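You operate a simulated robot arm through the tools that you are given. There is no shell and no other tool.

You are at the controls of a simulated robot arm. One attempt, no reset.

TASK
Dry the rings on the dryer shelf by the chart.
Fine: shelf in, door shut. Wait until the display shows DONE, turn the dryer heat knob off; door stays shut, timer knob as set.

The check looks at the end state, three seconds after you hand in, the way a careful person would. Anything else that was tipped, shoved, dropped, spilled or broken makes it a failure.

THE ROBOT
A 7-joint arm with a three-finger gripper, fixed in place. Base frame: the origin is at the foot of the arm, x ahead of it, y to its left, z up. Units: m, degrees, N and s.
With the tool pointing down near the work surface it reaches from about 0.48 to 0.94 m from the base axis. Its first joint turns from -166.0 to 166.0 degrees. Payload 2.69 kg.
The tool frame sits at the grasp point between the pads (the TCP): z along the fingers, y along the line on which they close. The tips reach 0.029 m beyond it. The gripper opens to 0.12 m. The gripper's body begins 0.078 m behind the TCP.
Orientation is told as [roll, pitch, yaw] about the base's x, y, z axes, in that order, counted from this pose: with the fingers straight down and closing along the base's y, the tool's x points along the base's -x, its y along +y and its z along -z.

THE INTERFACE
- The arm moves only by the tool drive_tool. Its argument "plan" is one flat list of numbers, 7 for each row, row after row: the turn, a rotation vector about the tool's x, y, z in degrees, then the shift along the tool's x, y, z in m, then the opening in per cent of the stroke, from 0 (shut) to 100 (fully open). In form: [ax, ay, az, tx, ty, tz, fingers, ax, ay, az, tx, ty, tz, fingers, ...]. A call has 1 to 20 rows; each row is the pose to reach, as a shift and turn from the pose commanded when the call began, along the tool's axes at that moment. Rows are played at 5 a second. More than 0.05 m and 8.6 degrees between two rows, or a gripper value outside its range, and nothing of the call is played. Where a pose cannot be reached the arm comes as near as it can. A force on the tool above 90 N (or 10 N above the force at the start of the call, whichever is more), or a blocked arm, ends the call early, and 0.2 s more pass. The fingers move at their own pace and stop on an object; they squeeze with about 37 N. The grip force told is the motor's: it shows also when the fingers shut on nothing. Time passes only in rows, and 0.2 s behind the last, so rows that repeat a pose let the fingers close. It gives the time, the measured TCP pose, the force on the tool (base axes), the opening and the grip force at its end, in the units of the frame above (readings bear some noise), with the torque about the TCP (base axes, N m) and any sound that the robot's microphone picked up.
- Cameras (640 x 400 px; columns grow to the right, rows downward): "scene" is fixed at [0.4027, -0.4991, 1.5849]; the picture's right is [0.97, -0.24, 0.00], its down [-0.20, -0.80, -0.57] and it looks along [0.14, 0.55, -0.82] (base axes); focal length 214 px, centre (320, 200). "wrist" rides on the gripper at [0.063, 0, -0.104] in the tool frame; the picture's right is [0.00, 1.00, 0.00], its down [-0.83, 0.00, -0.56] and it looks along [-0.56, 0.00, 0.83] (tool axes); focal length 275 px, centre (320, 200). There is no depth. A picture from a camera that has moved, and an enlarged one, comes with that camera's place and axes in the base frame and with its lens.
- get_image(camera): a new picture of that camera. The clock stands still meanwhile.
- lift_body(by): slides the trunk up (or, below 0, down) by that many m; the arm rides with it, the base frame stays. It gives what a move gives, with no picture.
- inspect(camera, box): a new picture of the part [left, top, right, bottom] of that camera's present view, enlarged. The clock stands still meanwhile.
- sign_off(): hands the job in; it is judged then, once.

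Places have to be worked out from the pictures, the camera data and where the tool is seen. Open the gripper and draw the arm clear of the work before you hand the job in, unless the task says otherwise.

The tools are called after "Request:" as name(argument=value, ...) on one line, values as JSON. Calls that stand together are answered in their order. drive_tool: Moves the arm, as the interface text tells. Its arguments: {"type":"object","properties":{"plan":{"type":"array"}},"required":["plan"]} The other tools are called the same way: lift_body (by) slides the trunk up or down; get_image (camera) takes a picture; inspect (camera, box) takes an enlarged picture of a part of a camera's view; sign_off () hands the job in.

At the start:

```text
time: 0.0
position: [0.4134, 0.0776, 1.1824]
tcp_rot: [0.3, -0.1, 0.0]
wrist_force: [0.6, 0.8, -0.2]
ft_torque: [0.02, 0.03, -0.02]
gripper_width: 0.1201
gripper_force: 0.1
trunk travel left (down, up): [-0.588, 0.025]
```

scene: 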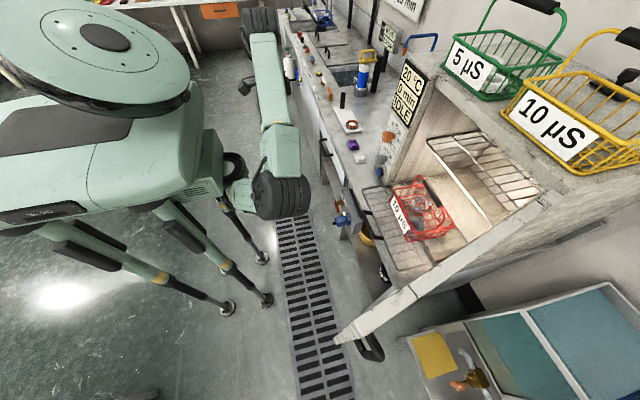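
wrist: 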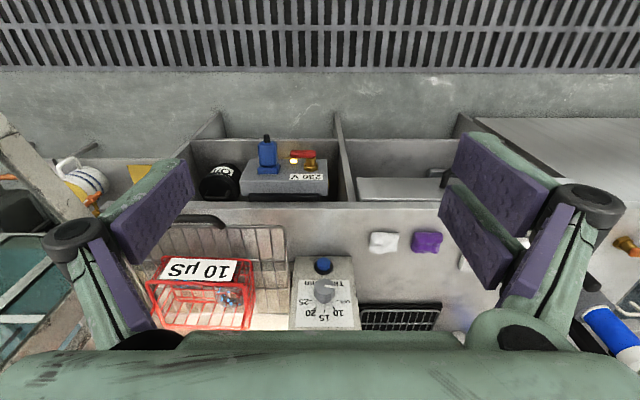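

The scene shows a dryer with its door open, a shelf pulled out with a red basket labelled 10 µS, and a display reading 20 °C / 0 min / IDLE. I'll zoom in on several parts to find the chart, knobs and shelf before I move.

Request:
inspect(camera="scene", box=[340, 50, 460, 170])

Request:
inspect(camera="scene", box=[340, 160, 500, 280])

Request:
inspect(camera="scene", box=[280, 0, 460, 110])

Request:
inspect(camera="wrist", box=[130, 200, 450, 360])

```text
3.33 times, centred on (400, 110) of scene
camera zoom: at [0.4027, -0.4991, 1.5849], right [0.97, -0.24, 0.0], down [-0.2, -0.8, -0.57], along [0.14, 0.55, -0.82], focal length 715 px, centre (53, 500)
```

zoom: 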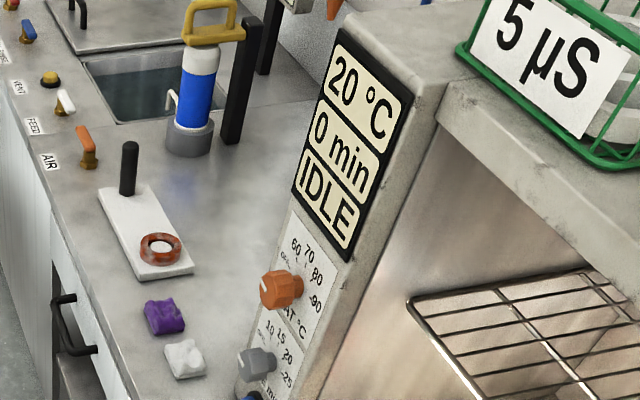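

```text
3.33 times, centred on (420, 220) of scene
camera zoom: at [0.4027, -0.4991, 1.5849], right [0.97, -0.24, 0.0], down [-0.2, -0.8, -0.57], along [0.14, 0.55, -0.82], focal length 715 px, centre (-13, 133)
```

zoom: 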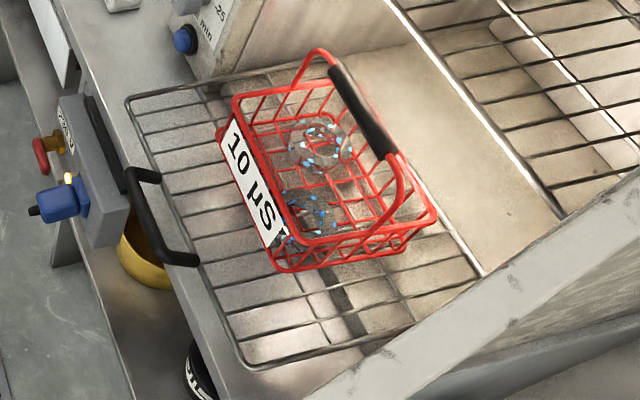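

```text
3.56 times, centred on (370, 55) of scene
camera zoom: at [0.4027, -0.4991, 1.5849], right [0.97, -0.24, 0.0], down [-0.2, -0.8, -0.57], along [0.14, 0.55, -0.82], focal length 763 px, centre (142, 716)
```

zoom: 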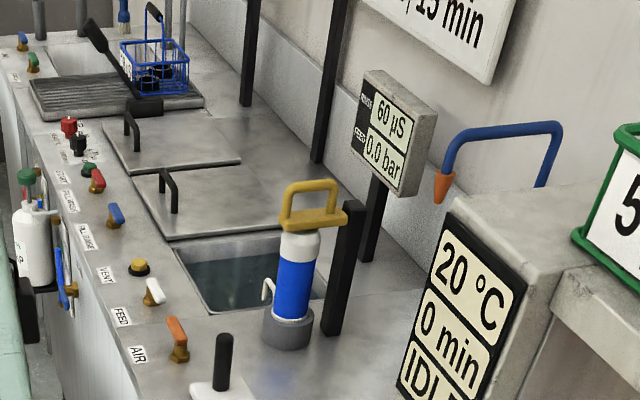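

```text
2.00 times, centred on (290, 280) of wrist
camera zoom: at [0.3516, 0.0779, 1.2873], right [0.0, 1.0, 0.0], down [0.83, 0.0, 0.56], along [0.56, 0.01, -0.83], focal length 551 px, centre (380, 40)
```

zoom: 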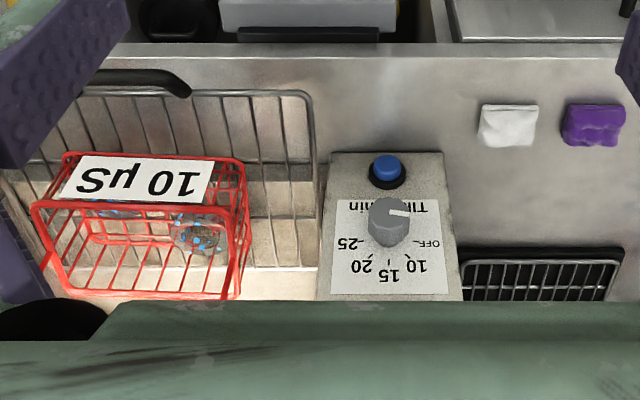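

The chart on the back wall is mostly cut off in the scene view. Triangulating between the two cameras puts the timer knob near (0.82, 0.09, 0.92), the heat knob near (0.83, 0.09, 1.04) and the chart near (1.35, 1.1, 1.2). I'll tilt and yaw the gripper toward the left wall so the wrist camera can read the chart.

Request:
drive_tool(plan=[-2.2, -5.3, -4.13, -0.01, 0, 0, 100, -4.4, -10.6, -8.26, -0.02, 0, 0, 100, -6.6, -15.9, -12.39, -0.03, 0, 0, 100, -8.8, -21.2, -16.52, -0.04, 0, 0, 100, -11, -26.5, -20.65, -0.05, 0, 0, 100, -13.2, -31.8, -24.78, -0.06, 0, 0, 100, -15.4, -37.1, -28.91, -0.07, 0, 0, 100, -17.6, -42.4, -33.04, -0.08, 0, 0, 100, -19.8, -47.7, -37.17, -0.09, 0, 0, 100, -22, -53, -41.3, -0.1, 0, 0, 100])

```text
time: 2.2
position: [0.5141, 0.0792, 1.1823]
tcp_rot: [0.3, -56.3, 44.9]
wrist_force: [-0.2, 0.1, 0.3]
ft_torque: [-0.04, -0.02, 0.06]
gripper_width: 0.1198
gripper_force: 0.2
trunk travel left (down, up): [-0.588, 0.025]
```

The arm arrived at the tilted pose as commanded, facing left toward the wall. Next I take a wrist picture to find the chart.

Request:
get_image(camera="wrist")

Request:
get_image(camera="scene")

```text
taken
camera wrist: at [0.4291, -0.008, 1.1884], right [-0.71, 0.7, 0.0], down [0.0, 0.0, 1.0], along [0.7, 0.71, 0.0], focal length 275 px, centre (320, 200)
```

wrist: 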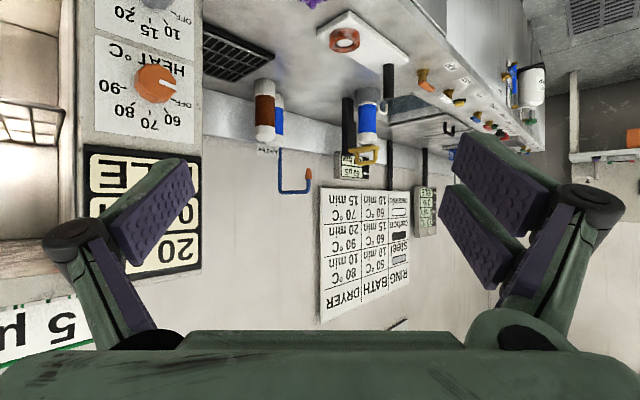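

```text
taken
```

scene: 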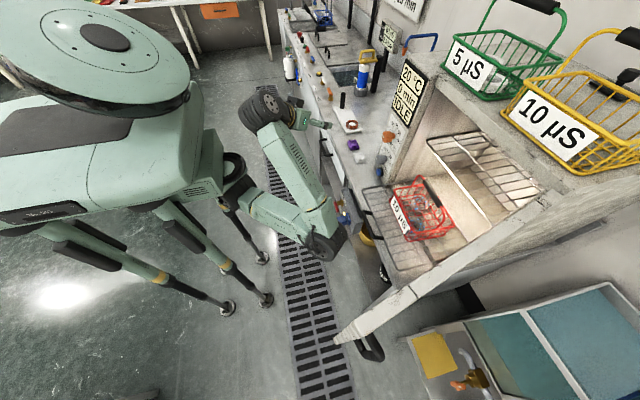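

The chart is visible upside down, with columns RING, BATH and DRYER and rows that include steel and carbon. I'll enlarge it to read it.

Request:
inspect(camera="wrist", box=[310, 180, 450, 330])

Request:
inspect(camera="wrist", box=[400, 170, 460, 240])

Request:
inspect(camera="wrist", box=[80, 0, 220, 160])

Request:
inspect(camera="wrist", box=[240, 60, 400, 200])

```text
2.67 times, centred on (380, 255) of wrist
camera zoom: at [0.4291, -0.008, 1.1884], right [-0.71, 0.7, 0.0], down [0.0, 0.0, 1.0], along [0.7, 0.71, 0.0], focal length 734 px, centre (160, 53)
```

zoom: 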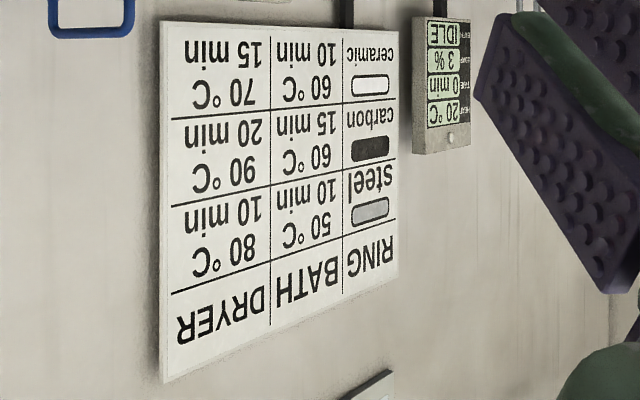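

```text
5.71 times, centred on (430, 205) of wrist
camera zoom: at [0.4291, -0.008, 1.1884], right [-0.71, 0.7, 0.0], down [0.0, 0.0, 1.0], along [0.7, 0.71, 0.0], focal length 1573 px, centre (-309, 171)
```

zoom: 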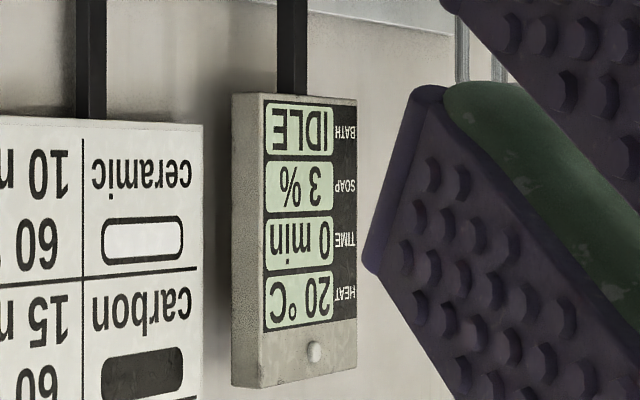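

```text
2.50 times, centred on (150, 80) of wrist
camera zoom: at [0.4291, -0.008, 1.1884], right [-0.71, 0.7, 0.0], down [0.0, 0.0, 1.0], along [0.7, 0.71, 0.0], focal length 688 px, centre (745, 500)
```

zoom: 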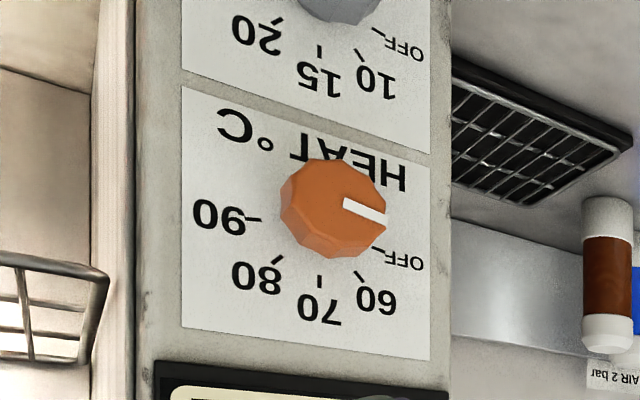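

```text
2.86 times, centred on (320, 130) of wrist
camera zoom: at [0.4291, -0.008, 1.1884], right [-0.71, 0.7, 0.0], down [0.0, 0.0, 1.0], along [0.7, 0.71, 0.0], focal length 786 px, centre (320, 400)
```

zoom: 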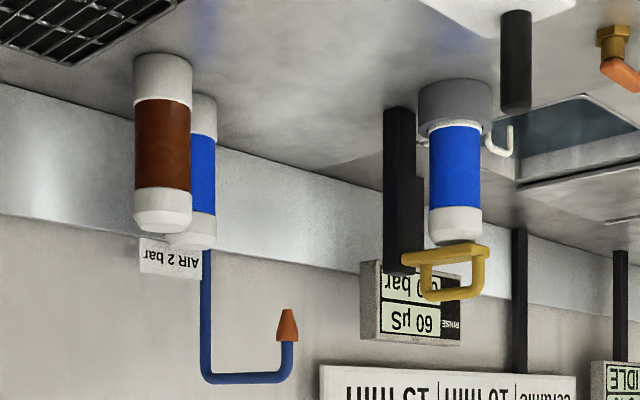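

The chart reads, for the dryer: steel 80 °C for 10 min, carbon 90 °C for 20 min, ceramic 70 °C for 15 min. I need the ring material, so I'll return the tool to pointing down and move it above the shelf area to look into the red basket near (0.86, -0.185, 0.90).

Request:
drive_tool(plan=[2.2, 5.3, 4.13, 0.0071, -0.0272, -0.0048, 100, 4.4, 10.6, 8.26, 0.0142, -0.0544, -0.0097, 100, 6.6, 15.9, 12.39, 0.0214, -0.0816, -0.0145, 100, 8.8, 21.2, 16.52, 0.0285, -0.1088, -0.0193, 100, 11, 26.5, 20.65, 0.0356, -0.136, -0.0242, 100, 13.2, 31.8, 24.78, 0.0427, -0.1632, -0.029, 100, 15.4, 37.1, 28.91, 0.0498, -0.1904, -0.0338, 100, 17.6, 42.4, 33.04, 0.057, -0.2176, -0.0386, 100, 19.8, 47.7, 37.17, 0.0641, -0.2448, -0.0435, 100, 22, 53, 41.3, 0.0712, -0.272, -0.0483, 100])

Request:
get_image(camera="wrist")

Request:
get_image(camera="scene")

```text
time: 4.4
position: [0.6483, -0.1695, 1.1488]
tcp_rot: [0.4, 0.2, 0.0]
wrist_force: [0.8, 0.6, 0.1]
ft_torque: [0.04, -0.01, -0.01]
gripper_width: 0.1201
gripper_force: 0.1
trunk travel left (down, up): [-0.588, 0.025]
```

```text
taken
camera wrist: at [0.5867, -0.1707, 1.2533], right [-0.01, 1.0, 0.01], down [0.83, 0.0, 0.56], along [0.56, 0.01, -0.83], focal length 275 px, centre (320, 200)
```

wrist: 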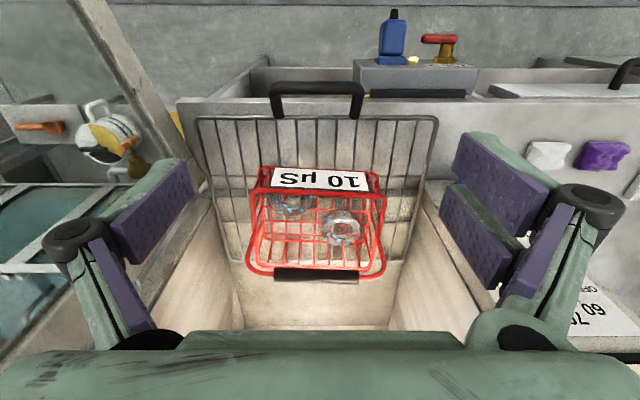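

```text
taken
```

scene: 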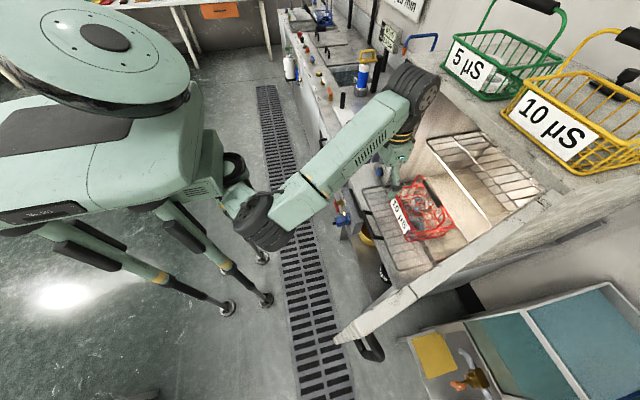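

The wrist view now looks into the red basket and shows two rings. I'll enlarge the basket, shelf and handle.

Request:
inspect(camera="wrist", box=[240, 160, 400, 280])

Request:
inspect(camera="wrist", box=[290, 185, 380, 255])

Request:
inspect(camera="wrist", box=[170, 60, 480, 280])

Request:
inspect(camera="scene", box=[390, 170, 460, 250])

```text
3.33 times, centred on (320, 220) of wrist
camera zoom: at [0.5867, -0.1707, 1.2533], right [-0.01, 1.0, 0.01], down [0.83, 0.0, 0.56], along [0.56, 0.01, -0.83], focal length 918 px, centre (320, 133)
```

zoom: 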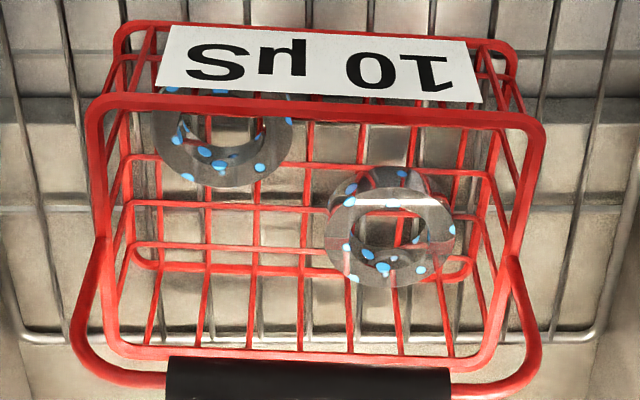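

```text
5.71 times, centred on (335, 220) of wrist
camera zoom: at [0.5867, -0.1707, 1.2533], right [-0.01, 1.0, 0.01], down [0.83, 0.0, 0.56], along [0.56, 0.01, -0.83], focal length 1573 px, centre (234, 86)
```

zoom: 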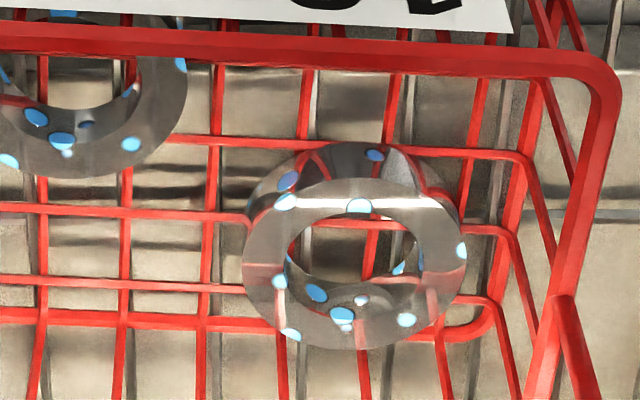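

```text
1.82 times, centred on (325, 170) of wrist
camera zoom: at [0.5867, -0.1707, 1.2533], right [-0.01, 1.0, 0.01], down [0.83, 0.0, 0.56], along [0.56, 0.01, -0.83], focal length 500 px, centre (311, 254)
```

zoom: 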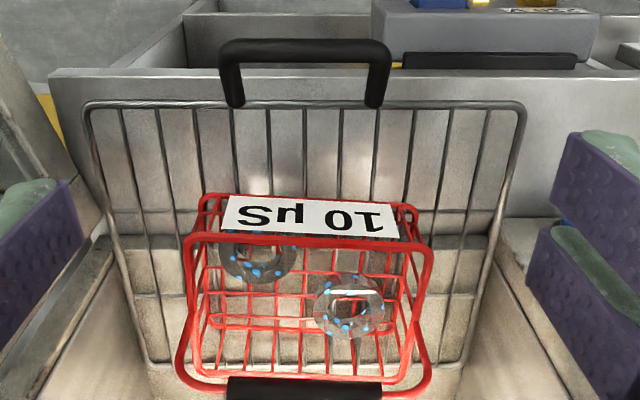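

```text
5.00 times, centred on (425, 210) of scene
camera zoom: at [0.4027, -0.4991, 1.5849], right [0.97, -0.24, 0.0], down [-0.2, -0.8, -0.57], along [0.14, 0.55, -0.82], focal length 1072 px, centre (-205, 150)
```

zoom: 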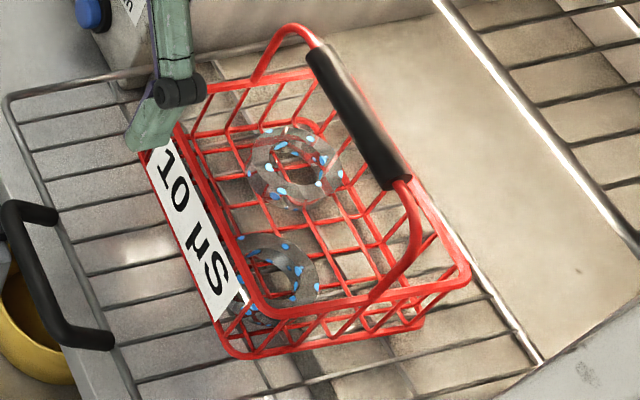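

Both rings are polished, mirror-like metal with water drops on them, so they are steel and the settings are 80 °C and 10 min. The shelf front is near x=0.715, its handle bar is near (0.68, -0.17, 0.853), and the door is open on the -y side. I'll zoom in on the door and the cavity.

Request:
inspect(camera="scene", box=[320, 180, 580, 380])

Request:
inspect(camera="scene", box=[400, 80, 640, 250])

Request:
inspect(camera="wrist", box=[0, 0, 200, 220])

```text
2.00 times, centred on (450, 280) of scene
camera zoom: at [0.4027, -0.4991, 1.5849], right [0.97, -0.24, 0.0], down [-0.2, -0.8, -0.57], along [0.14, 0.55, -0.82], focal length 429 px, centre (60, 40)
```

zoom: 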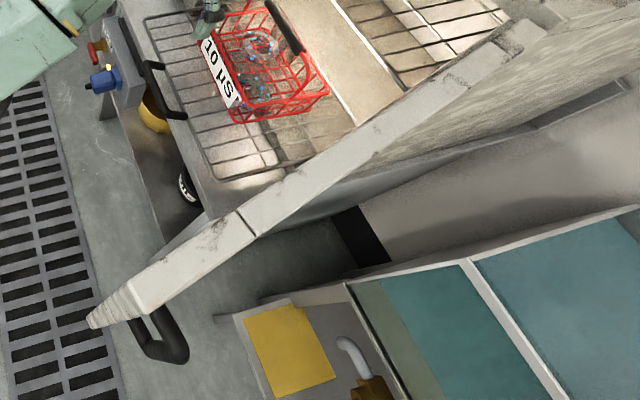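

```text
2.35 times, centred on (520, 165) of scene
camera zoom: at [0.4027, -0.4991, 1.5849], right [0.97, -0.24, 0.0], down [-0.2, -0.8, -0.57], along [0.14, 0.55, -0.82], focal length 505 px, centre (-151, 282)
```

zoom: 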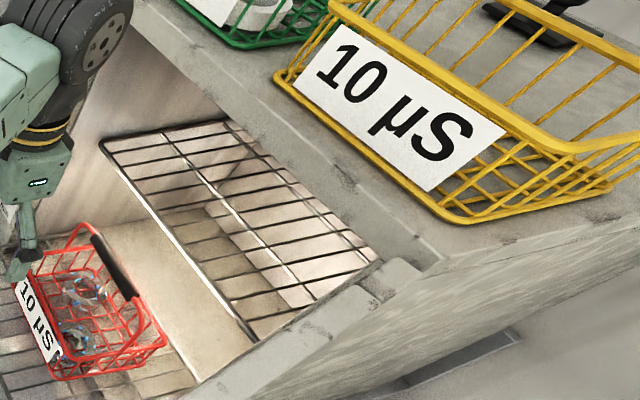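

```text
1.82 times, centred on (100, 110) of wrist
camera zoom: at [0.5867, -0.1707, 1.2533], right [-0.01, 1.0, 0.01], down [0.83, 0.0, 0.56], along [0.56, 0.01, -0.83], focal length 500 px, centre (720, 364)
```

zoom: 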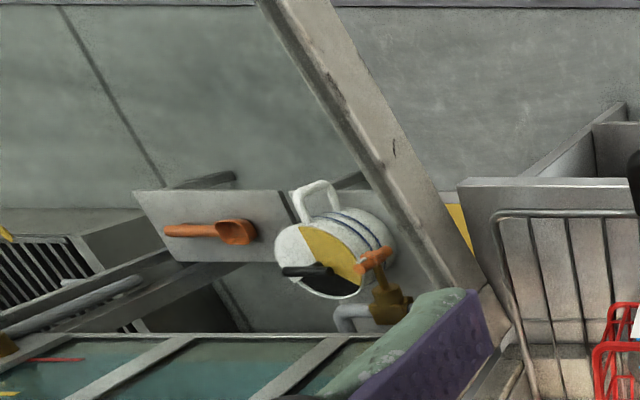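

The door's height is unclear from these views because I can see past its frame, so it may have a glass pane. I'll back off and yaw the camera toward the door on the -y side to get its geometry.

Request:
drive_tool(plan=[2.09, -3.62, 5.75, 0.015, 0.007, -0.003, 100, 4.18, -7.24, 11.5, 0.03, 0.014, -0.006, 100, 6.27, -10.86, 17.25, 0.045, 0.021, -0.009, 100, 8.36, -14.48, 23.0, 0.06, 0.028, -0.012, 100, 10.45, -18.1, 28.75, 0.075, 0.035, -0.015, 100, 12.54, -21.72, 34.5, 0.09, 0.042, -0.018, 100, 14.63, -25.34, 40.25, 0.105, 0.049, -0.021, 100, 16.72, -28.96, 46.0, 0.12, 0.056, -0.024, 100, 18.81, -32.58, 51.75, 0.135, 0.063, -0.027, 100, 20.9, -36.2, 57.5, 0.15, 0.07, -0.03, 100])

Request:
get_image(camera="wrist")

Request:
get_image(camera="scene")

```text
time: 5.5
position: [0.6047, -0.0847, 1.1575]
tcp_rot: [-5.0, -16.0, -15.6]
wrist_force: [-0.3, 1.1, -1.2]
ft_torque: [0.01, 0.01, 0.0]
gripper_width: 0.1198
gripper_force: 0.0
trunk travel left (down, up): [-0.588, 0.025]
stopped in row 5: the arm was blocked; the commanded pose is now the measured one
```

```text
taken
camera wrist: at [0.5216, -0.0525, 1.2398], right [0.29, 0.95, -0.08], down [0.64, -0.12, 0.76], along [0.72, -0.27, -0.64], focal length 275 px, centre (320, 200)
```

wrist: 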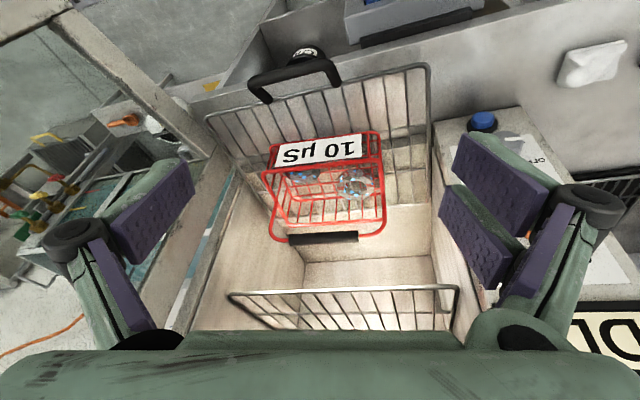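

```text
taken
```

scene: 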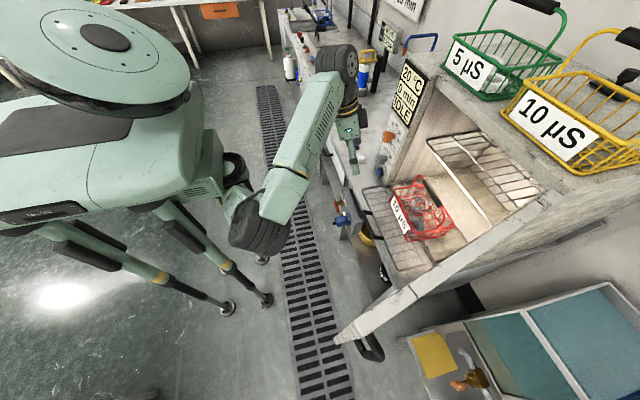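

The arm was blocked partway, and with almost no force on the tool it looks like a joint limit rather than a contact. This view does show that the door is a frame with a glass pane, and that there is an upper rack inside the cavity. I'll zoom in.

Request:
inspect(camera="wrist", box=[0, 0, 240, 200])

Request:
inspect(camera="wrist", box=[180, 40, 480, 340])

Request:
inspect(camera="wrist", box=[430, 80, 640, 360])

```text
2.00 times, centred on (120, 100) of wrist
camera zoom: at [0.5216, -0.0525, 1.2398], right [0.29, 0.95, -0.08], down [0.64, -0.12, 0.76], along [0.72, -0.27, -0.64], focal length 551 px, centre (720, 400)
```

zoom: 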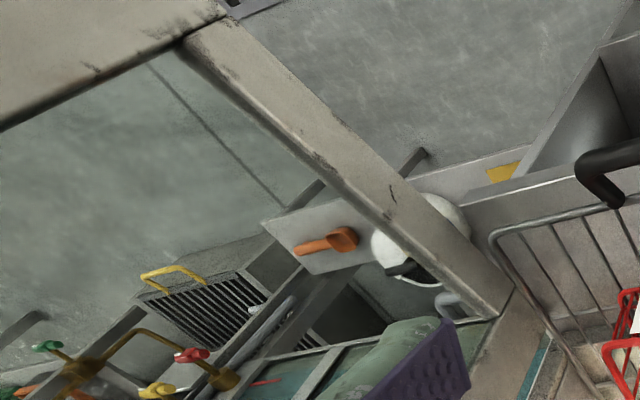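

```text
1.33 times, centred on (330, 190) of wrist
camera zoom: at [0.5216, -0.0525, 1.2398], right [0.29, 0.95, -0.08], down [0.64, -0.12, 0.76], along [0.72, -0.27, -0.64], focal length 367 px, centre (307, 213)
```

zoom: 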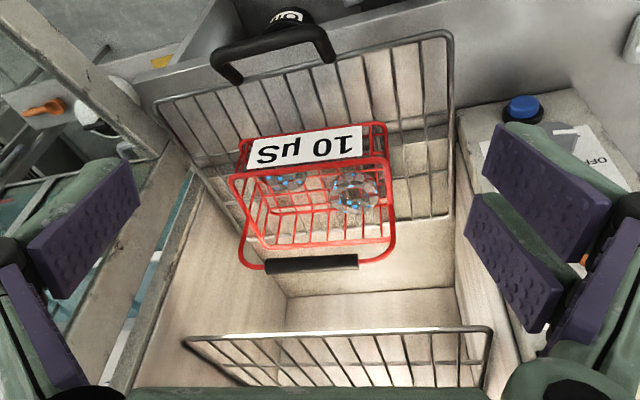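

```text
1.43 times, centred on (535, 220) of wrist
camera zoom: at [0.5216, -0.0525, 1.2398], right [0.29, 0.95, -0.08], down [0.64, -0.12, 0.76], along [0.72, -0.27, -0.64], focal length 393 px, centre (13, 171)
```

zoom: 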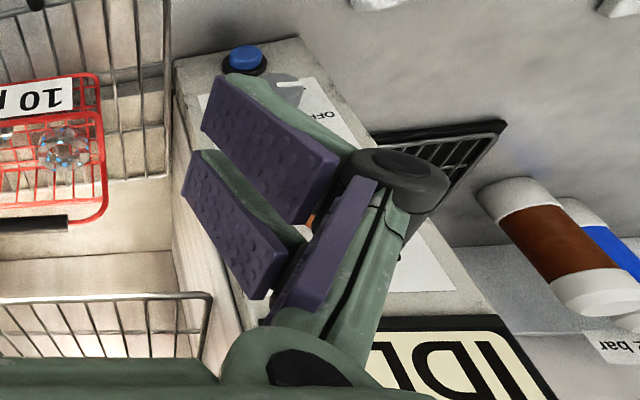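

Triangulating puts the door hinge near (0.85, -0.37) and its free end near (0.44, -0.49), open about 107°, with its top at z≈1.27. First I'll level the tool and close the fingers at (0.60, -0.172, 1.15) to get ready to push the shelf in by its handle bar.

Request:
drive_tool(plan=[-1.78, 3.8, -4.05, -0.004, -0.021, 0.005, 50, -3.55, 7.6, -8.1, -0.0075, -0.042, 0.01, 0, -5.33, 11.4, -12.15, -0.011, -0.063, 0.015, 0, -7.1, 15.2, -16.2, -0.015, -0.0835, 0.02, 0, -7.1, 15.2, -16.2, -0.015, -0.0835, 0.02, 0, -7.1, 15.2, -16.2, -0.015, -0.0835, 0.02, 0, -7.1, 15.2, -16.2, -0.015, -0.0835, 0.02, 0])

```text
time: 7.1
position: [0.6024, -0.1758, 1.1307]
tcp_rot: [4.1, 0.7, 0.5]
wrist_force: [-0.2, 0.2, 0.3]
ft_torque: [0.03, -0.02, 0.02]
gripper_width: 0.0005
gripper_force: 1.7
trunk travel left (down, up): [-0.588, 0.025]
```

The pose ended with 4° of leftover roll. I'll correct the orientation and take a picture to check how the arm is configured.

Request:
drive_tool(plan=[2, -0.35, 0.25, 0, 0, 0, 0, 4.1, -0.7, 0.5, 0, 0.003, 0, 0, 4.1, -0.7, 0.5, 0, 0.003, 0, 0])

Request:
get_image(camera="scene")

Request:
get_image(camera="wrist")

```text
time: 7.9
position: [0.6016, -0.1774, 1.1282]
tcp_rot: [1.2, 0.0, 0.1]
wrist_force: [0.1, -0.4, -0.1]
ft_torque: [-0.01, 0.03, 0.0]
gripper_width: 0.0
gripper_force: 28.6
trunk travel left (down, up): [-0.588, 0.025]
```

```text
taken
```

scene: 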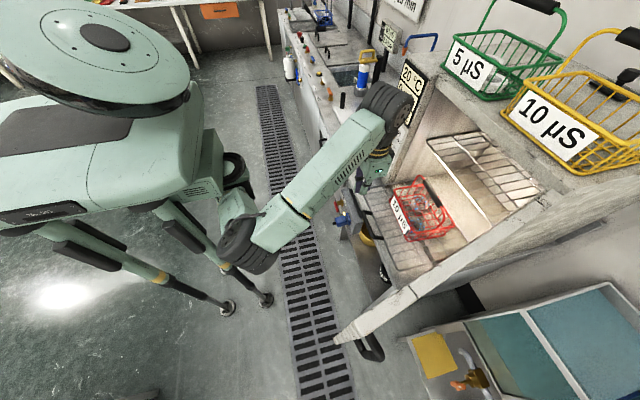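

```text
taken
camera wrist: at [0.5401, -0.1784, 1.2325], right [-0.01, 1.0, 0.02], down [0.83, -0.01, 0.56], along [0.56, 0.02, -0.83], focal length 275 px, centre (320, 200)
```

wrist: 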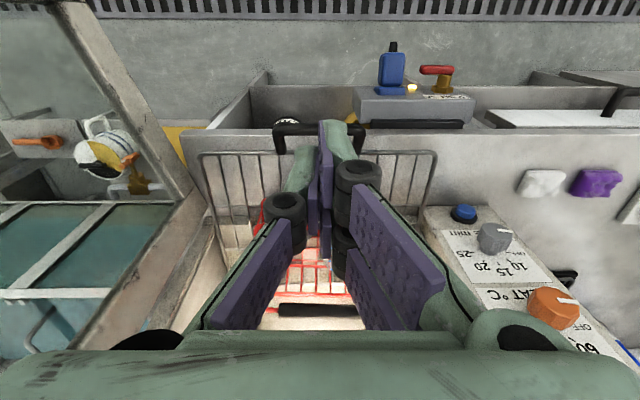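

The pose has nearly converged, with the fingers closed directly above and in front of the shelf handle. I'll lower the trunk by 0.15 m, which is free air at x=0.60, and check the readings.

Request:
lift_body(by=-0.15)

Request:
get_image(camera="scene")

Request:
get_image(camera="wrist")

```text
time: 9.7
position: [0.6019, -0.1761, 0.9779]
tcp_rot: [1.1, 0.1, 0.2]
wrist_force: [-0.7, -0.4, -1.1]
ft_torque: [0.01, 0.01, -0.01]
gripper_width: 0.0
gripper_force: 28.0
trunk travel left (down, up): [-0.438, 0.175]
```

```text
taken
```

scene: 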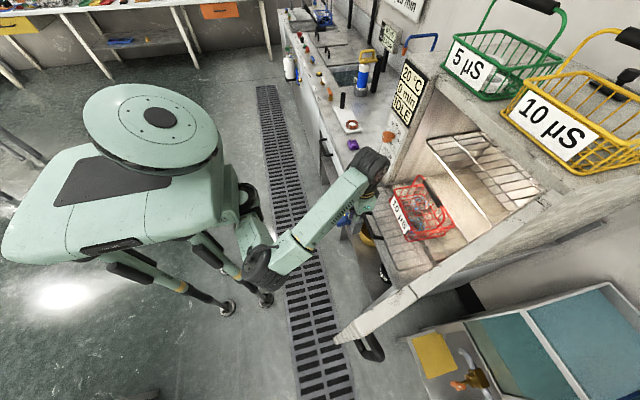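

```text
taken
camera wrist: at [0.5403, -0.1778, 1.0828], right [-0.01, 1.0, 0.02], down [0.83, 0.0, 0.56], along [0.56, 0.02, -0.83], focal length 275 px, centre (320, 200)
```

wrist: 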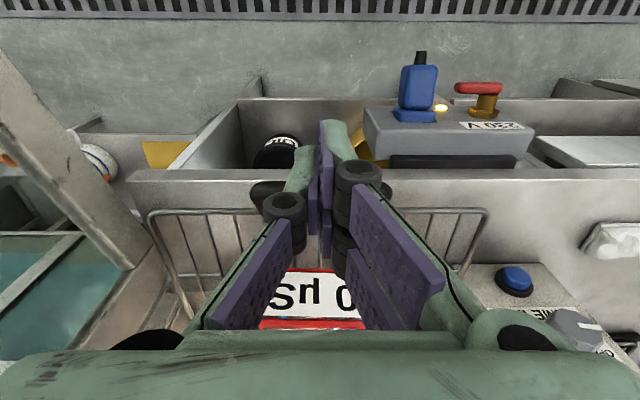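

TCP is at (0.602, -0.176, 0.978), and this view again puts the bar at x≈0.683, z≈0.853. I'll descend just in front of the bar to z≈0.867 and then push forward in small steps.

Request:
drive_tool(plan=[0.5, 0, 0, 0, 0.001, 0.03, 0, 1.1, 0, 0, 0, 0.003, 0.06, 0, 1.1, 0, 0, -0.01, 0.003, 0.09, 0, 1.1, 0, 0, -0.02, 0.003, 0.111, 0, 1.1, 0, 0, -0.03, 0.003, 0.111, 0, 1.1, 0, 0, -0.03, 0.003, 0.111, 0])

Request:
get_image(camera="wrist")

Request:
inspect(camera="scene", box=[300, 130, 500, 270])

```text
time: 11.1
position: [0.6295, -0.1745, 0.889]
tcp_rot: [-5.4, -0.9, -0.6]
wrist_force: [-0.3, -0.3, 0.0]
ft_torque: [0.02, -0.01, 0.0]
gripper_width: 0.0002
gripper_force: 28.6
trunk travel left (down, up): [-0.438, 0.175]
```

```text
taken
camera wrist: at [0.5663, -0.1631, 0.9925], right [0.01, 1.0, -0.09], down [0.82, 0.05, 0.57], along [0.57, -0.08, -0.82], focal length 275 px, centre (320, 200)
```

wrist: 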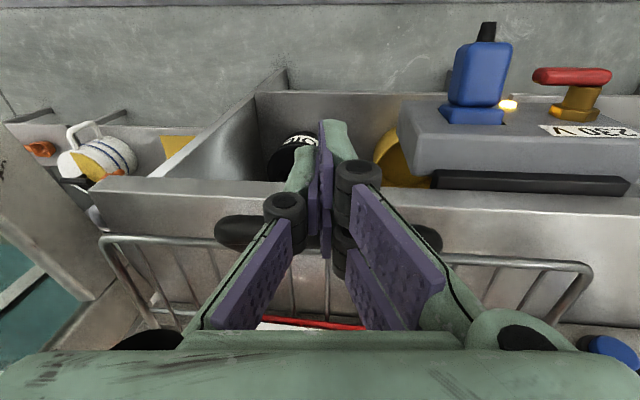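

```text
2.86 times, centred on (400, 200) of scene
camera zoom: at [0.4027, -0.4991, 1.5849], right [0.97, -0.24, 0.0], down [-0.2, -0.8, -0.57], along [0.14, 0.55, -0.82], focal length 613 px, centre (91, 200)
```

zoom: 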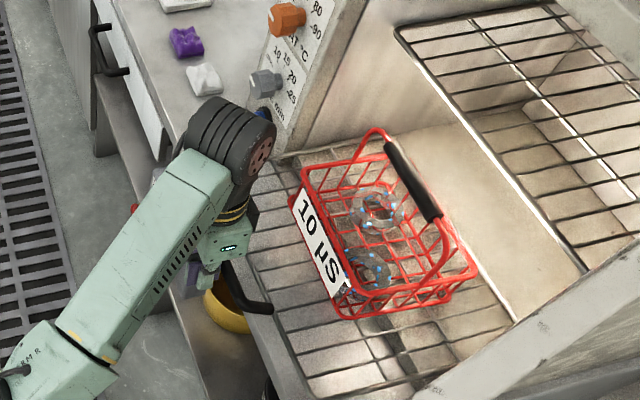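

The measured z is 0.889 with 5.4° of roll, short of the commanded 0.867. I'll hold the pose for a few rows to see whether this is lag or a reach limit.

Request:
drive_tool(plan=[0, 0, 0, 0, 0, 0, 0, 0, 0, 0, 0, 0, 0, 0, 0, 0, 0, 0, 0, 0, 0])

```text
time: 11.9
position: [0.6308, -0.1747, 0.8891]
tcp_rot: [-5.3, -1.0, -0.6]
wrist_force: [-0.1, 0.8, 0.1]
ft_torque: [-0.01, 0.01, -0.01]
gripper_width: 0.0
gripper_force: 28.8
trunk travel left (down, up): [-0.438, 0.175]
```

The arm holds exactly the pose I commanded. The offset came from my own correction being applied to the commanded pose rather than the measured one. I'll remove the roll and go down to z≈0.867.

Request:
drive_tool(plan=[-2.6, 0.45, -0.3, 0, 0.002, 0.011, 0, -5.3, 0.9, -0.6, 0, 0.0035, 0.022, 0, -5.3, 0.9, -0.6, 0, 0.0035, 0.022, 0])

Request:
get_image(camera="wrist")

```text
time: 12.7
position: [0.6296, -0.172, 0.867]
tcp_rot: [0.0, 0.1, -0.2]
wrist_force: [-0.5, -0.2, -0.4]
ft_torque: [-0.01, -0.03, 0.01]
gripper_width: 0.0002
gripper_force: 28.4
trunk travel left (down, up): [-0.438, 0.175]
```

```text
taken
camera wrist: at [0.5677, -0.1722, 0.9719], right [0.0, 1.0, 0.0], down [0.83, 0.0, 0.55], along [0.55, 0.0, -0.83], focal length 275 px, centre (320, 200)
```

wrist: 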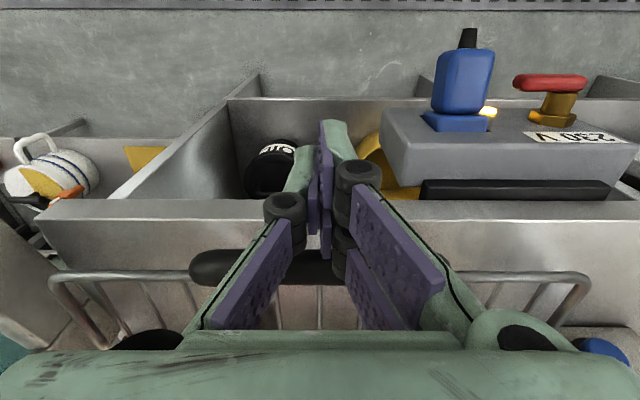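

The arm is now exactly at (0.630, -0.172, 0.867), with the finger fronts about 4 cm before the bar. I'll push forward slowly, contacting near x=0.667, up to x≈0.766.

Request:
drive_tool(plan=[0, 0, 0, -0.012, 0, 0, 0, 0, 0, 0, -0.024, 0, 0, 0, 0, 0, 0, -0.032, 0, 0, 0, 0, 0, 0, -0.039, 0, 0, 0, 0, 0, 0, -0.046, 0, 0, 0, 0, 0, 0, -0.053, 0, 0, 0, 0, 0, 0, -0.06, 0, 0, 0, 0, 0, 0, -0.07, 0, 0, 0, 0, 0, 0, -0.08, 0, 0, 0, 0, 0, 0, -0.091, 0, 0, 0, 0, 0, 0, -0.102, 0, 0, 0, 0, 0, 0, -0.113, 0, 0, 0, 0, 0, 0, -0.124, 0, 0, 0, 0, 0, 0, -0.136, 0, 0, 0])

Request:
get_image(camera="wrist")

Request:
inspect(camera="scene", box=[320, 60, 560, 260])

```text
time: 15.7
position: [0.7666, -0.1749, 0.869]
tcp_rot: [0.0, 0.0, -0.1]
wrist_force: [-0.2, -0.7, 0.1]
ft_torque: [-0.01, 0.03, 0.0]
gripper_width: 0.0002
gripper_force: 28.4
trunk travel left (down, up): [-0.438, 0.175]
```

```text
taken
camera wrist: at [0.7036, -0.1737, 0.9725], right [0.0, 1.0, 0.0], down [0.83, 0.0, 0.56], along [0.56, 0.0, -0.83], focal length 275 px, centre (320, 200)
```

wrist: 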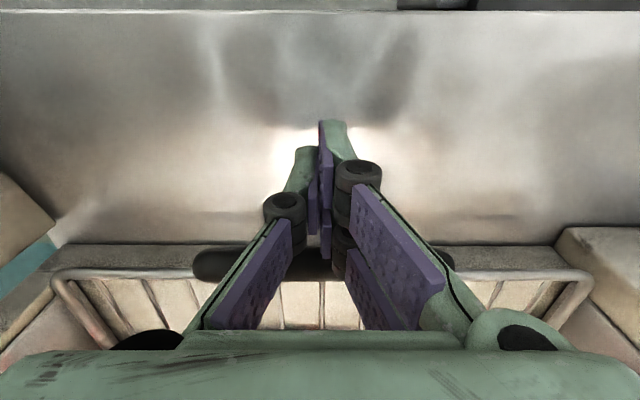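

```text
2.00 times, centred on (440, 160) of scene
camera zoom: at [0.4027, -0.4991, 1.5849], right [0.97, -0.24, 0.0], down [-0.2, -0.8, -0.57], along [0.14, 0.55, -0.82], focal length 429 px, centre (80, 280)
```

zoom: 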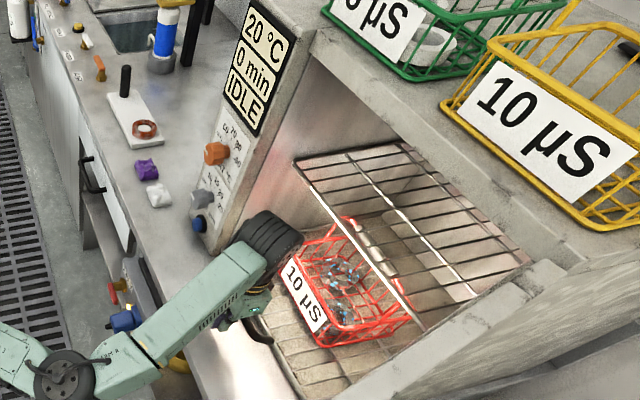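

The shelf slid in with almost no resistance. From several wrist views I now place the bar near z≈0.89, and the upper rack's front edge near (0.933, z≈1.07). To keep the wrist clear of that rack I'll pitch the tool back 25°, with the fingers leaning forward, and continue the push.

Request:
drive_tool(plan=[0, -8.3, 0, 0, 0, 0, 0, 0, -16.6, 0, 0, 0, 0, 0, 0, -25, 0, 0, 0, 0, 0, 0, -25, 0, -0.01, 0, 0, 0, 0, -25, 0, -0.02, 0, 0, 0, 0, -25, 0, -0.03, 0, 0, 0, 0, -25, 0, -0.04, 0, 0, 0, 0, -25, 0, -0.05, 0, 0, 0, 0, -25, 0, -0.06, 0, 0, 0])

Request:
get_image(camera="wrist")

Request:
inspect(camera="scene", box=[320, 60, 560, 260])

```text
time: 17.7
position: [0.8254, -0.1736, 0.8676]
tcp_rot: [-0.1, -25.0, 0.0]
wrist_force: [-1.2, -0.7, 0.1]
ft_torque: [-0.01, 0.0, 0.0]
gripper_width: 0.0
gripper_force: 28.6
trunk travel left (down, up): [-0.438, 0.175]
```

```text
taken
camera wrist: at [0.7254, -0.1731, 0.9358], right [0.0, 1.0, 0.0], down [0.52, 0.0, 0.85], along [0.85, 0.0, -0.52], focal length 275 px, centre (320, 200)
```

wrist: 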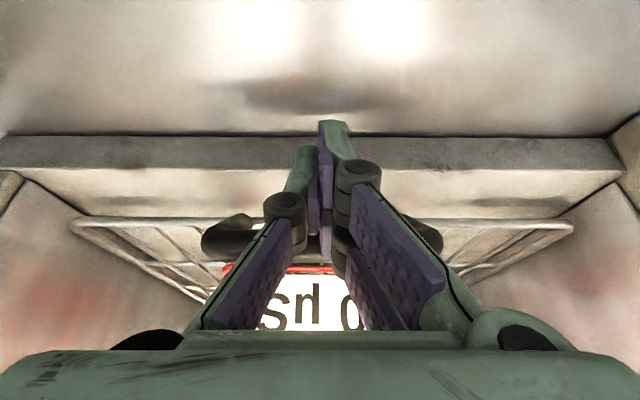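

```text
2.00 times, centred on (440, 160) of scene
camera zoom: at [0.4027, -0.4991, 1.5849], right [0.97, -0.24, 0.0], down [-0.2, -0.8, -0.57], along [0.14, 0.55, -0.82], focal length 429 px, centre (80, 280)
```

zoom: 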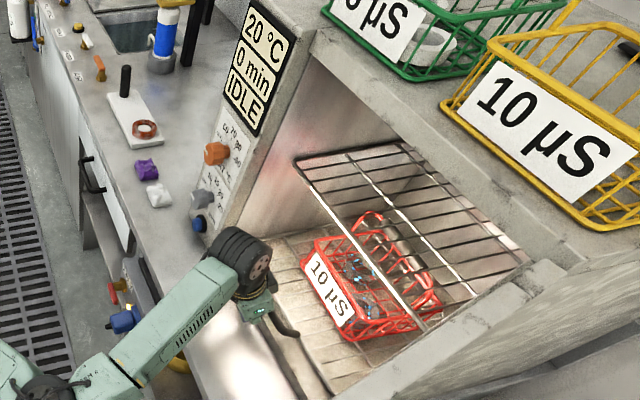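

The shelf and basket are sliding under the upper rack without resistance. I'll keep pushing in small steps along base x and watch for force at the end stop.

Request:
drive_tool(plan=[0, 0, 0, -0.0068, 0, 0.0032, 0, 0, 0, 0, -0.0136, 0, 0.0063, 0, 0, 0, 0, -0.0204, 0, 0.0095, 0, 0, 0, 0, -0.0272, 0, 0.0127, 0, 0, 0, 0, -0.0317, 0, 0.0148, 0, 0, 0, 0, -0.0362, 0, 0.0169, 0])

Request:
get_image(camera="wrist")

Request:
inspect(camera="scene", box=[360, 100, 540, 250])

```text
time: 19.1
position: [0.8667, -0.1733, 0.868]
tcp_rot: [-0.1, -25.0, 0.0]
wrist_force: [-0.7, 0.8, 0.9]
ft_torque: [-0.01, -0.01, -0.03]
gripper_width: 0.0
gripper_force: 29.4
trunk travel left (down, up): [-0.438, 0.175]
```

```text
taken
camera wrist: at [0.7659, -0.1728, 0.9356], right [0.0, 1.0, 0.0], down [0.52, 0.0, 0.85], along [0.85, 0.0, -0.52], focal length 275 px, centre (320, 200)
```

wrist: 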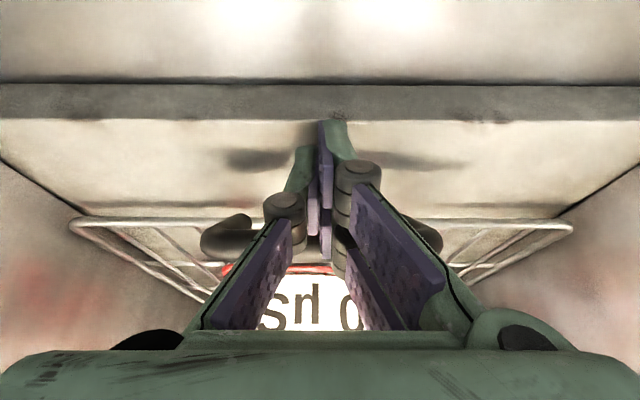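

```text
2.67 times, centred on (450, 175) of scene
camera zoom: at [0.4027, -0.4991, 1.5849], right [0.97, -0.24, 0.0], down [-0.2, -0.8, -0.57], along [0.14, 0.55, -0.82], focal length 572 px, centre (-27, 267)
```

zoom: 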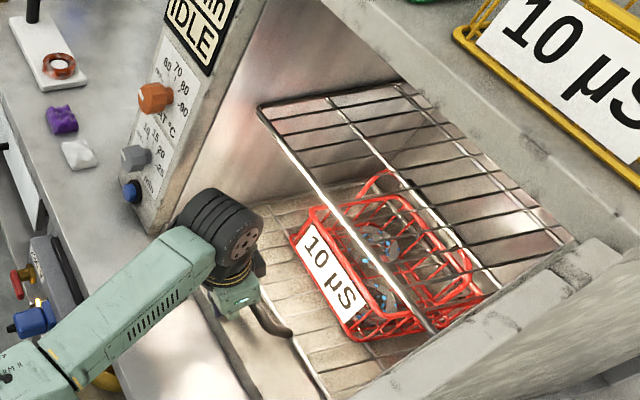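

There's still no stop at x=0.867. I'll continue in 5 mm steps.

Request:
drive_tool(plan=[0, 0, 0, -0.0045, 0, 0.0021, 0, 0, 0, 0, -0.0091, 0, 0.0042, 0, 0, 0, 0, -0.0136, 0, 0.0063, 0, 0, 0, 0, -0.0181, 0, 0.0085, 0, 0, 0, 0, -0.0226, 0, 0.0106, 0, 0, 0, 0, -0.0272, 0, 0.0127, 0])

Request:
get_image(camera="wrist")

Request:
inspect(camera="scene", box=[360, 100, 540, 250])

```text
time: 20.1
position: [0.8772, -0.174, 0.8621]
tcp_rot: [-0.2, -23.1, 0.2]
wrist_force: [-16.0, 0.8, -4.1]
ft_torque: [-0.1, 0.14, 0.08]
gripper_width: 0.0
gripper_force: 28.2
trunk travel left (down, up): [-0.438, 0.175]
stopped in row 5: the force on the tool passed its limit at 97 N (the readings are from after the stop); the commanded pose is now the measured one
```

```text
taken
camera wrist: at [0.7802, -0.1737, 0.9342], right [-0.01, 1.0, -0.01], down [0.55, 0.01, 0.84], along [0.84, 0.0, -0.55], focal length 275 px, centre (320, 200)
```

wrist: 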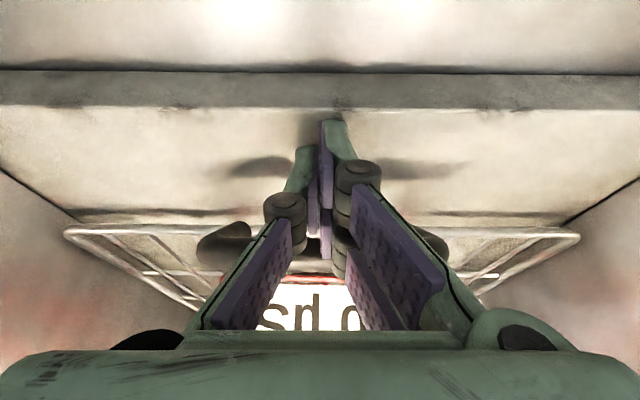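

```text
2.67 times, centred on (450, 175) of scene
camera zoom: at [0.4027, -0.4991, 1.5849], right [0.97, -0.24, 0.0], down [-0.2, -0.8, -0.57], along [0.14, 0.55, -0.82], focal length 572 px, centre (-27, 267)
```

zoom: 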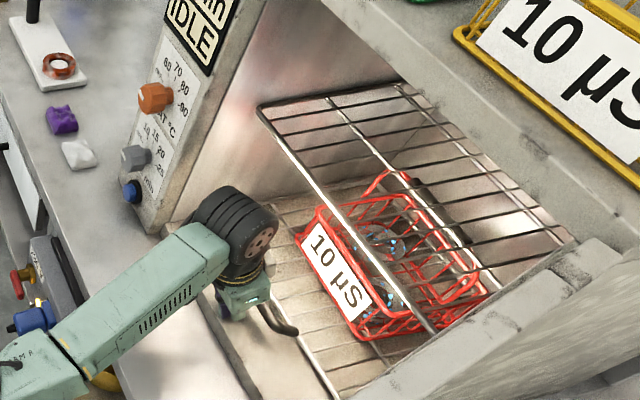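

The push met a firm stop, with the 90 N limit tripping at x≈0.877, so the shelf is fully in with the basket upright. I'll back straight out, then move to the front of the knob panel with the fingers open and the camera level to read the dials head-on.

Request:
drive_tool(plan=[0, 0, 0, 0.0276, 0, -0.0118, 0, 0, 0, 0, 0.0552, 0, -0.0235, 0, 0, 0, 0, 0.092, 0, -0.0392, 0, 0, 0, 0, 0.1288, 0, -0.0549, 0, 0, 0, 0, 0.1656, 0, -0.0706, 0, 0, -4, 0, 0.1946, 0, -0.1046, 50, 0, -8, 0, 0.2104, 0.02, -0.144, 100, 0, -12, 0, 0.2262, 0.045, -0.1834, 100, 0, -16, 0, 0.2329, 0.075, -0.2188, 100, 0, -20, 0, 0.2474, 0.115, -0.2358, 100, 0, -25, 0, 0.2474, 0.16, -0.2358, 100, 0, -29, 0, 0.2474, 0.205, -0.2358, 100, 0, -33, 0, 0.2474, 0.25, -0.2358, 100, 0, -33, 0, 0.2474, 0.264, -0.2358, 100])

Request:
get_image(camera="wrist")

Request:
get_image(camera="scene")

```text
time: 23.1
position: [0.5604, 0.0845, 0.9815]
tcp_rot: [6.8, -55.3, -5.1]
wrist_force: [-0.3, -0.4, 0.0]
ft_torque: [0.02, 0.01, -0.03]
gripper_width: 0.1201
gripper_force: 0.1
trunk travel left (down, up): [-0.438, 0.175]
```

```text
taken
camera wrist: at [0.44, 0.0833, 0.9896], right [-0.01, 1.0, 0.07], down [0.01, -0.06, 1.0], along [1.0, 0.01, -0.01], focal length 275 px, centre (320, 200)
```

wrist: 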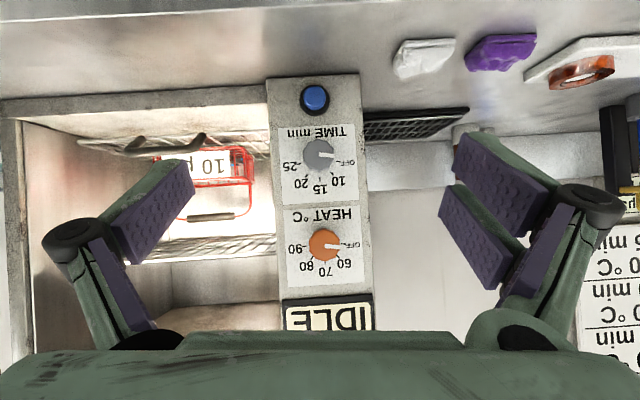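

```text
taken
```

scene: 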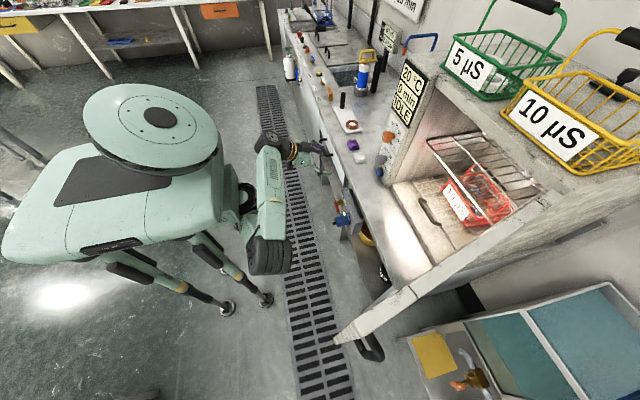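

The shelf is clearly in, and the panel is in view, upside down because of the camera mounting. I'll enlarge the dials.

Request:
inspect(camera="wrist", box=[265, 70, 375, 330])

Request:
inspect(camera="wrist", box=[275, 120, 365, 210])

Request:
inspect(camera="wrist", box=[280, 200, 370, 290])

Request:
inspect(camera="wrist", box=[0, 80, 290, 340])

```text
1.54 times, centred on (320, 200) of wrist
camera zoom: at [0.44, 0.0833, 0.9896], right [-0.01, 1.0, 0.07], down [0.01, -0.06, 1.0], along [1.0, 0.01, -0.01], focal length 424 px, centre (320, 200)
```

zoom: 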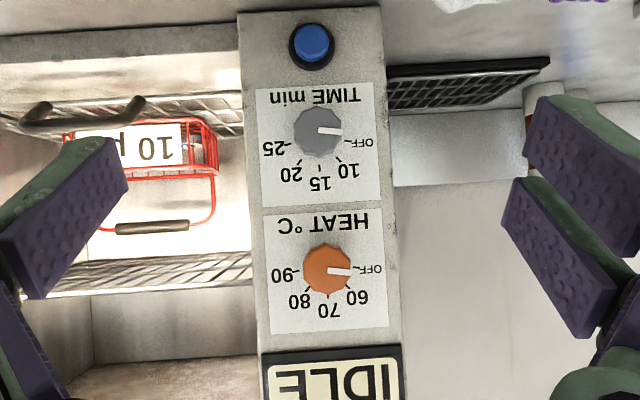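

```text
4.44 times, centred on (320, 165) of wrist
camera zoom: at [0.44, 0.0833, 0.9896], right [-0.01, 1.0, 0.07], down [0.01, -0.06, 1.0], along [1.0, 0.01, -0.01], focal length 1224 px, centre (320, 356)
```

zoom: 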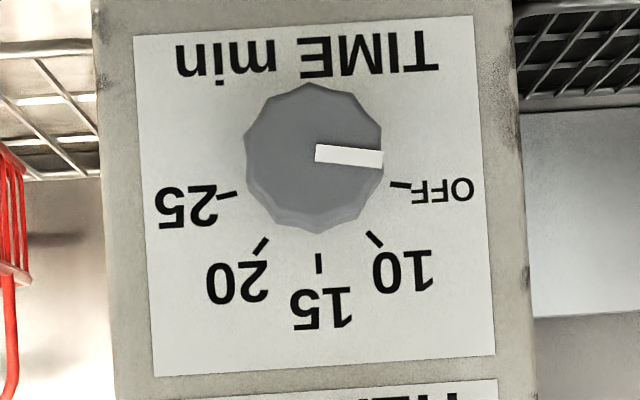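

```text
4.44 times, centred on (325, 245) of wrist
camera zoom: at [0.44, 0.0833, 0.9896], right [-0.01, 1.0, 0.07], down [0.01, -0.06, 1.0], along [1.0, 0.01, -0.01], focal length 1224 px, centre (298, 0)
```

zoom: 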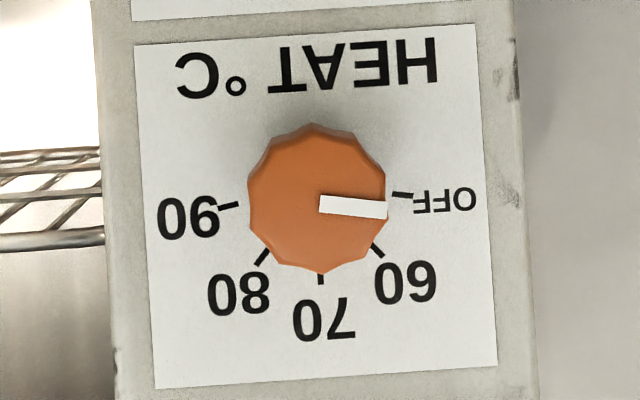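

```text
1.54 times, centred on (145, 210) of wrist
camera zoom: at [0.44, 0.0833, 0.9896], right [-0.01, 1.0, 0.07], down [0.01, -0.06, 1.0], along [1.0, 0.01, -0.01], focal length 424 px, centre (589, 185)
```

zoom: 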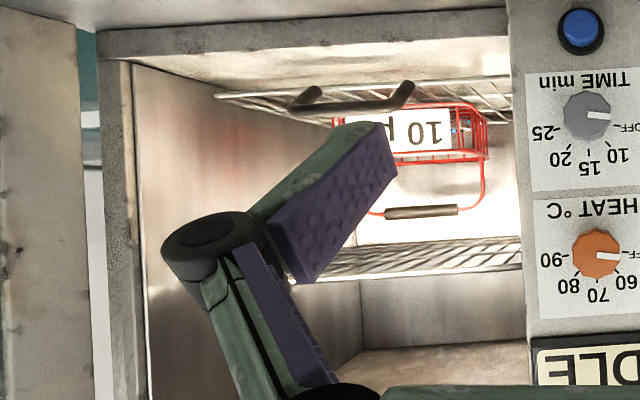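

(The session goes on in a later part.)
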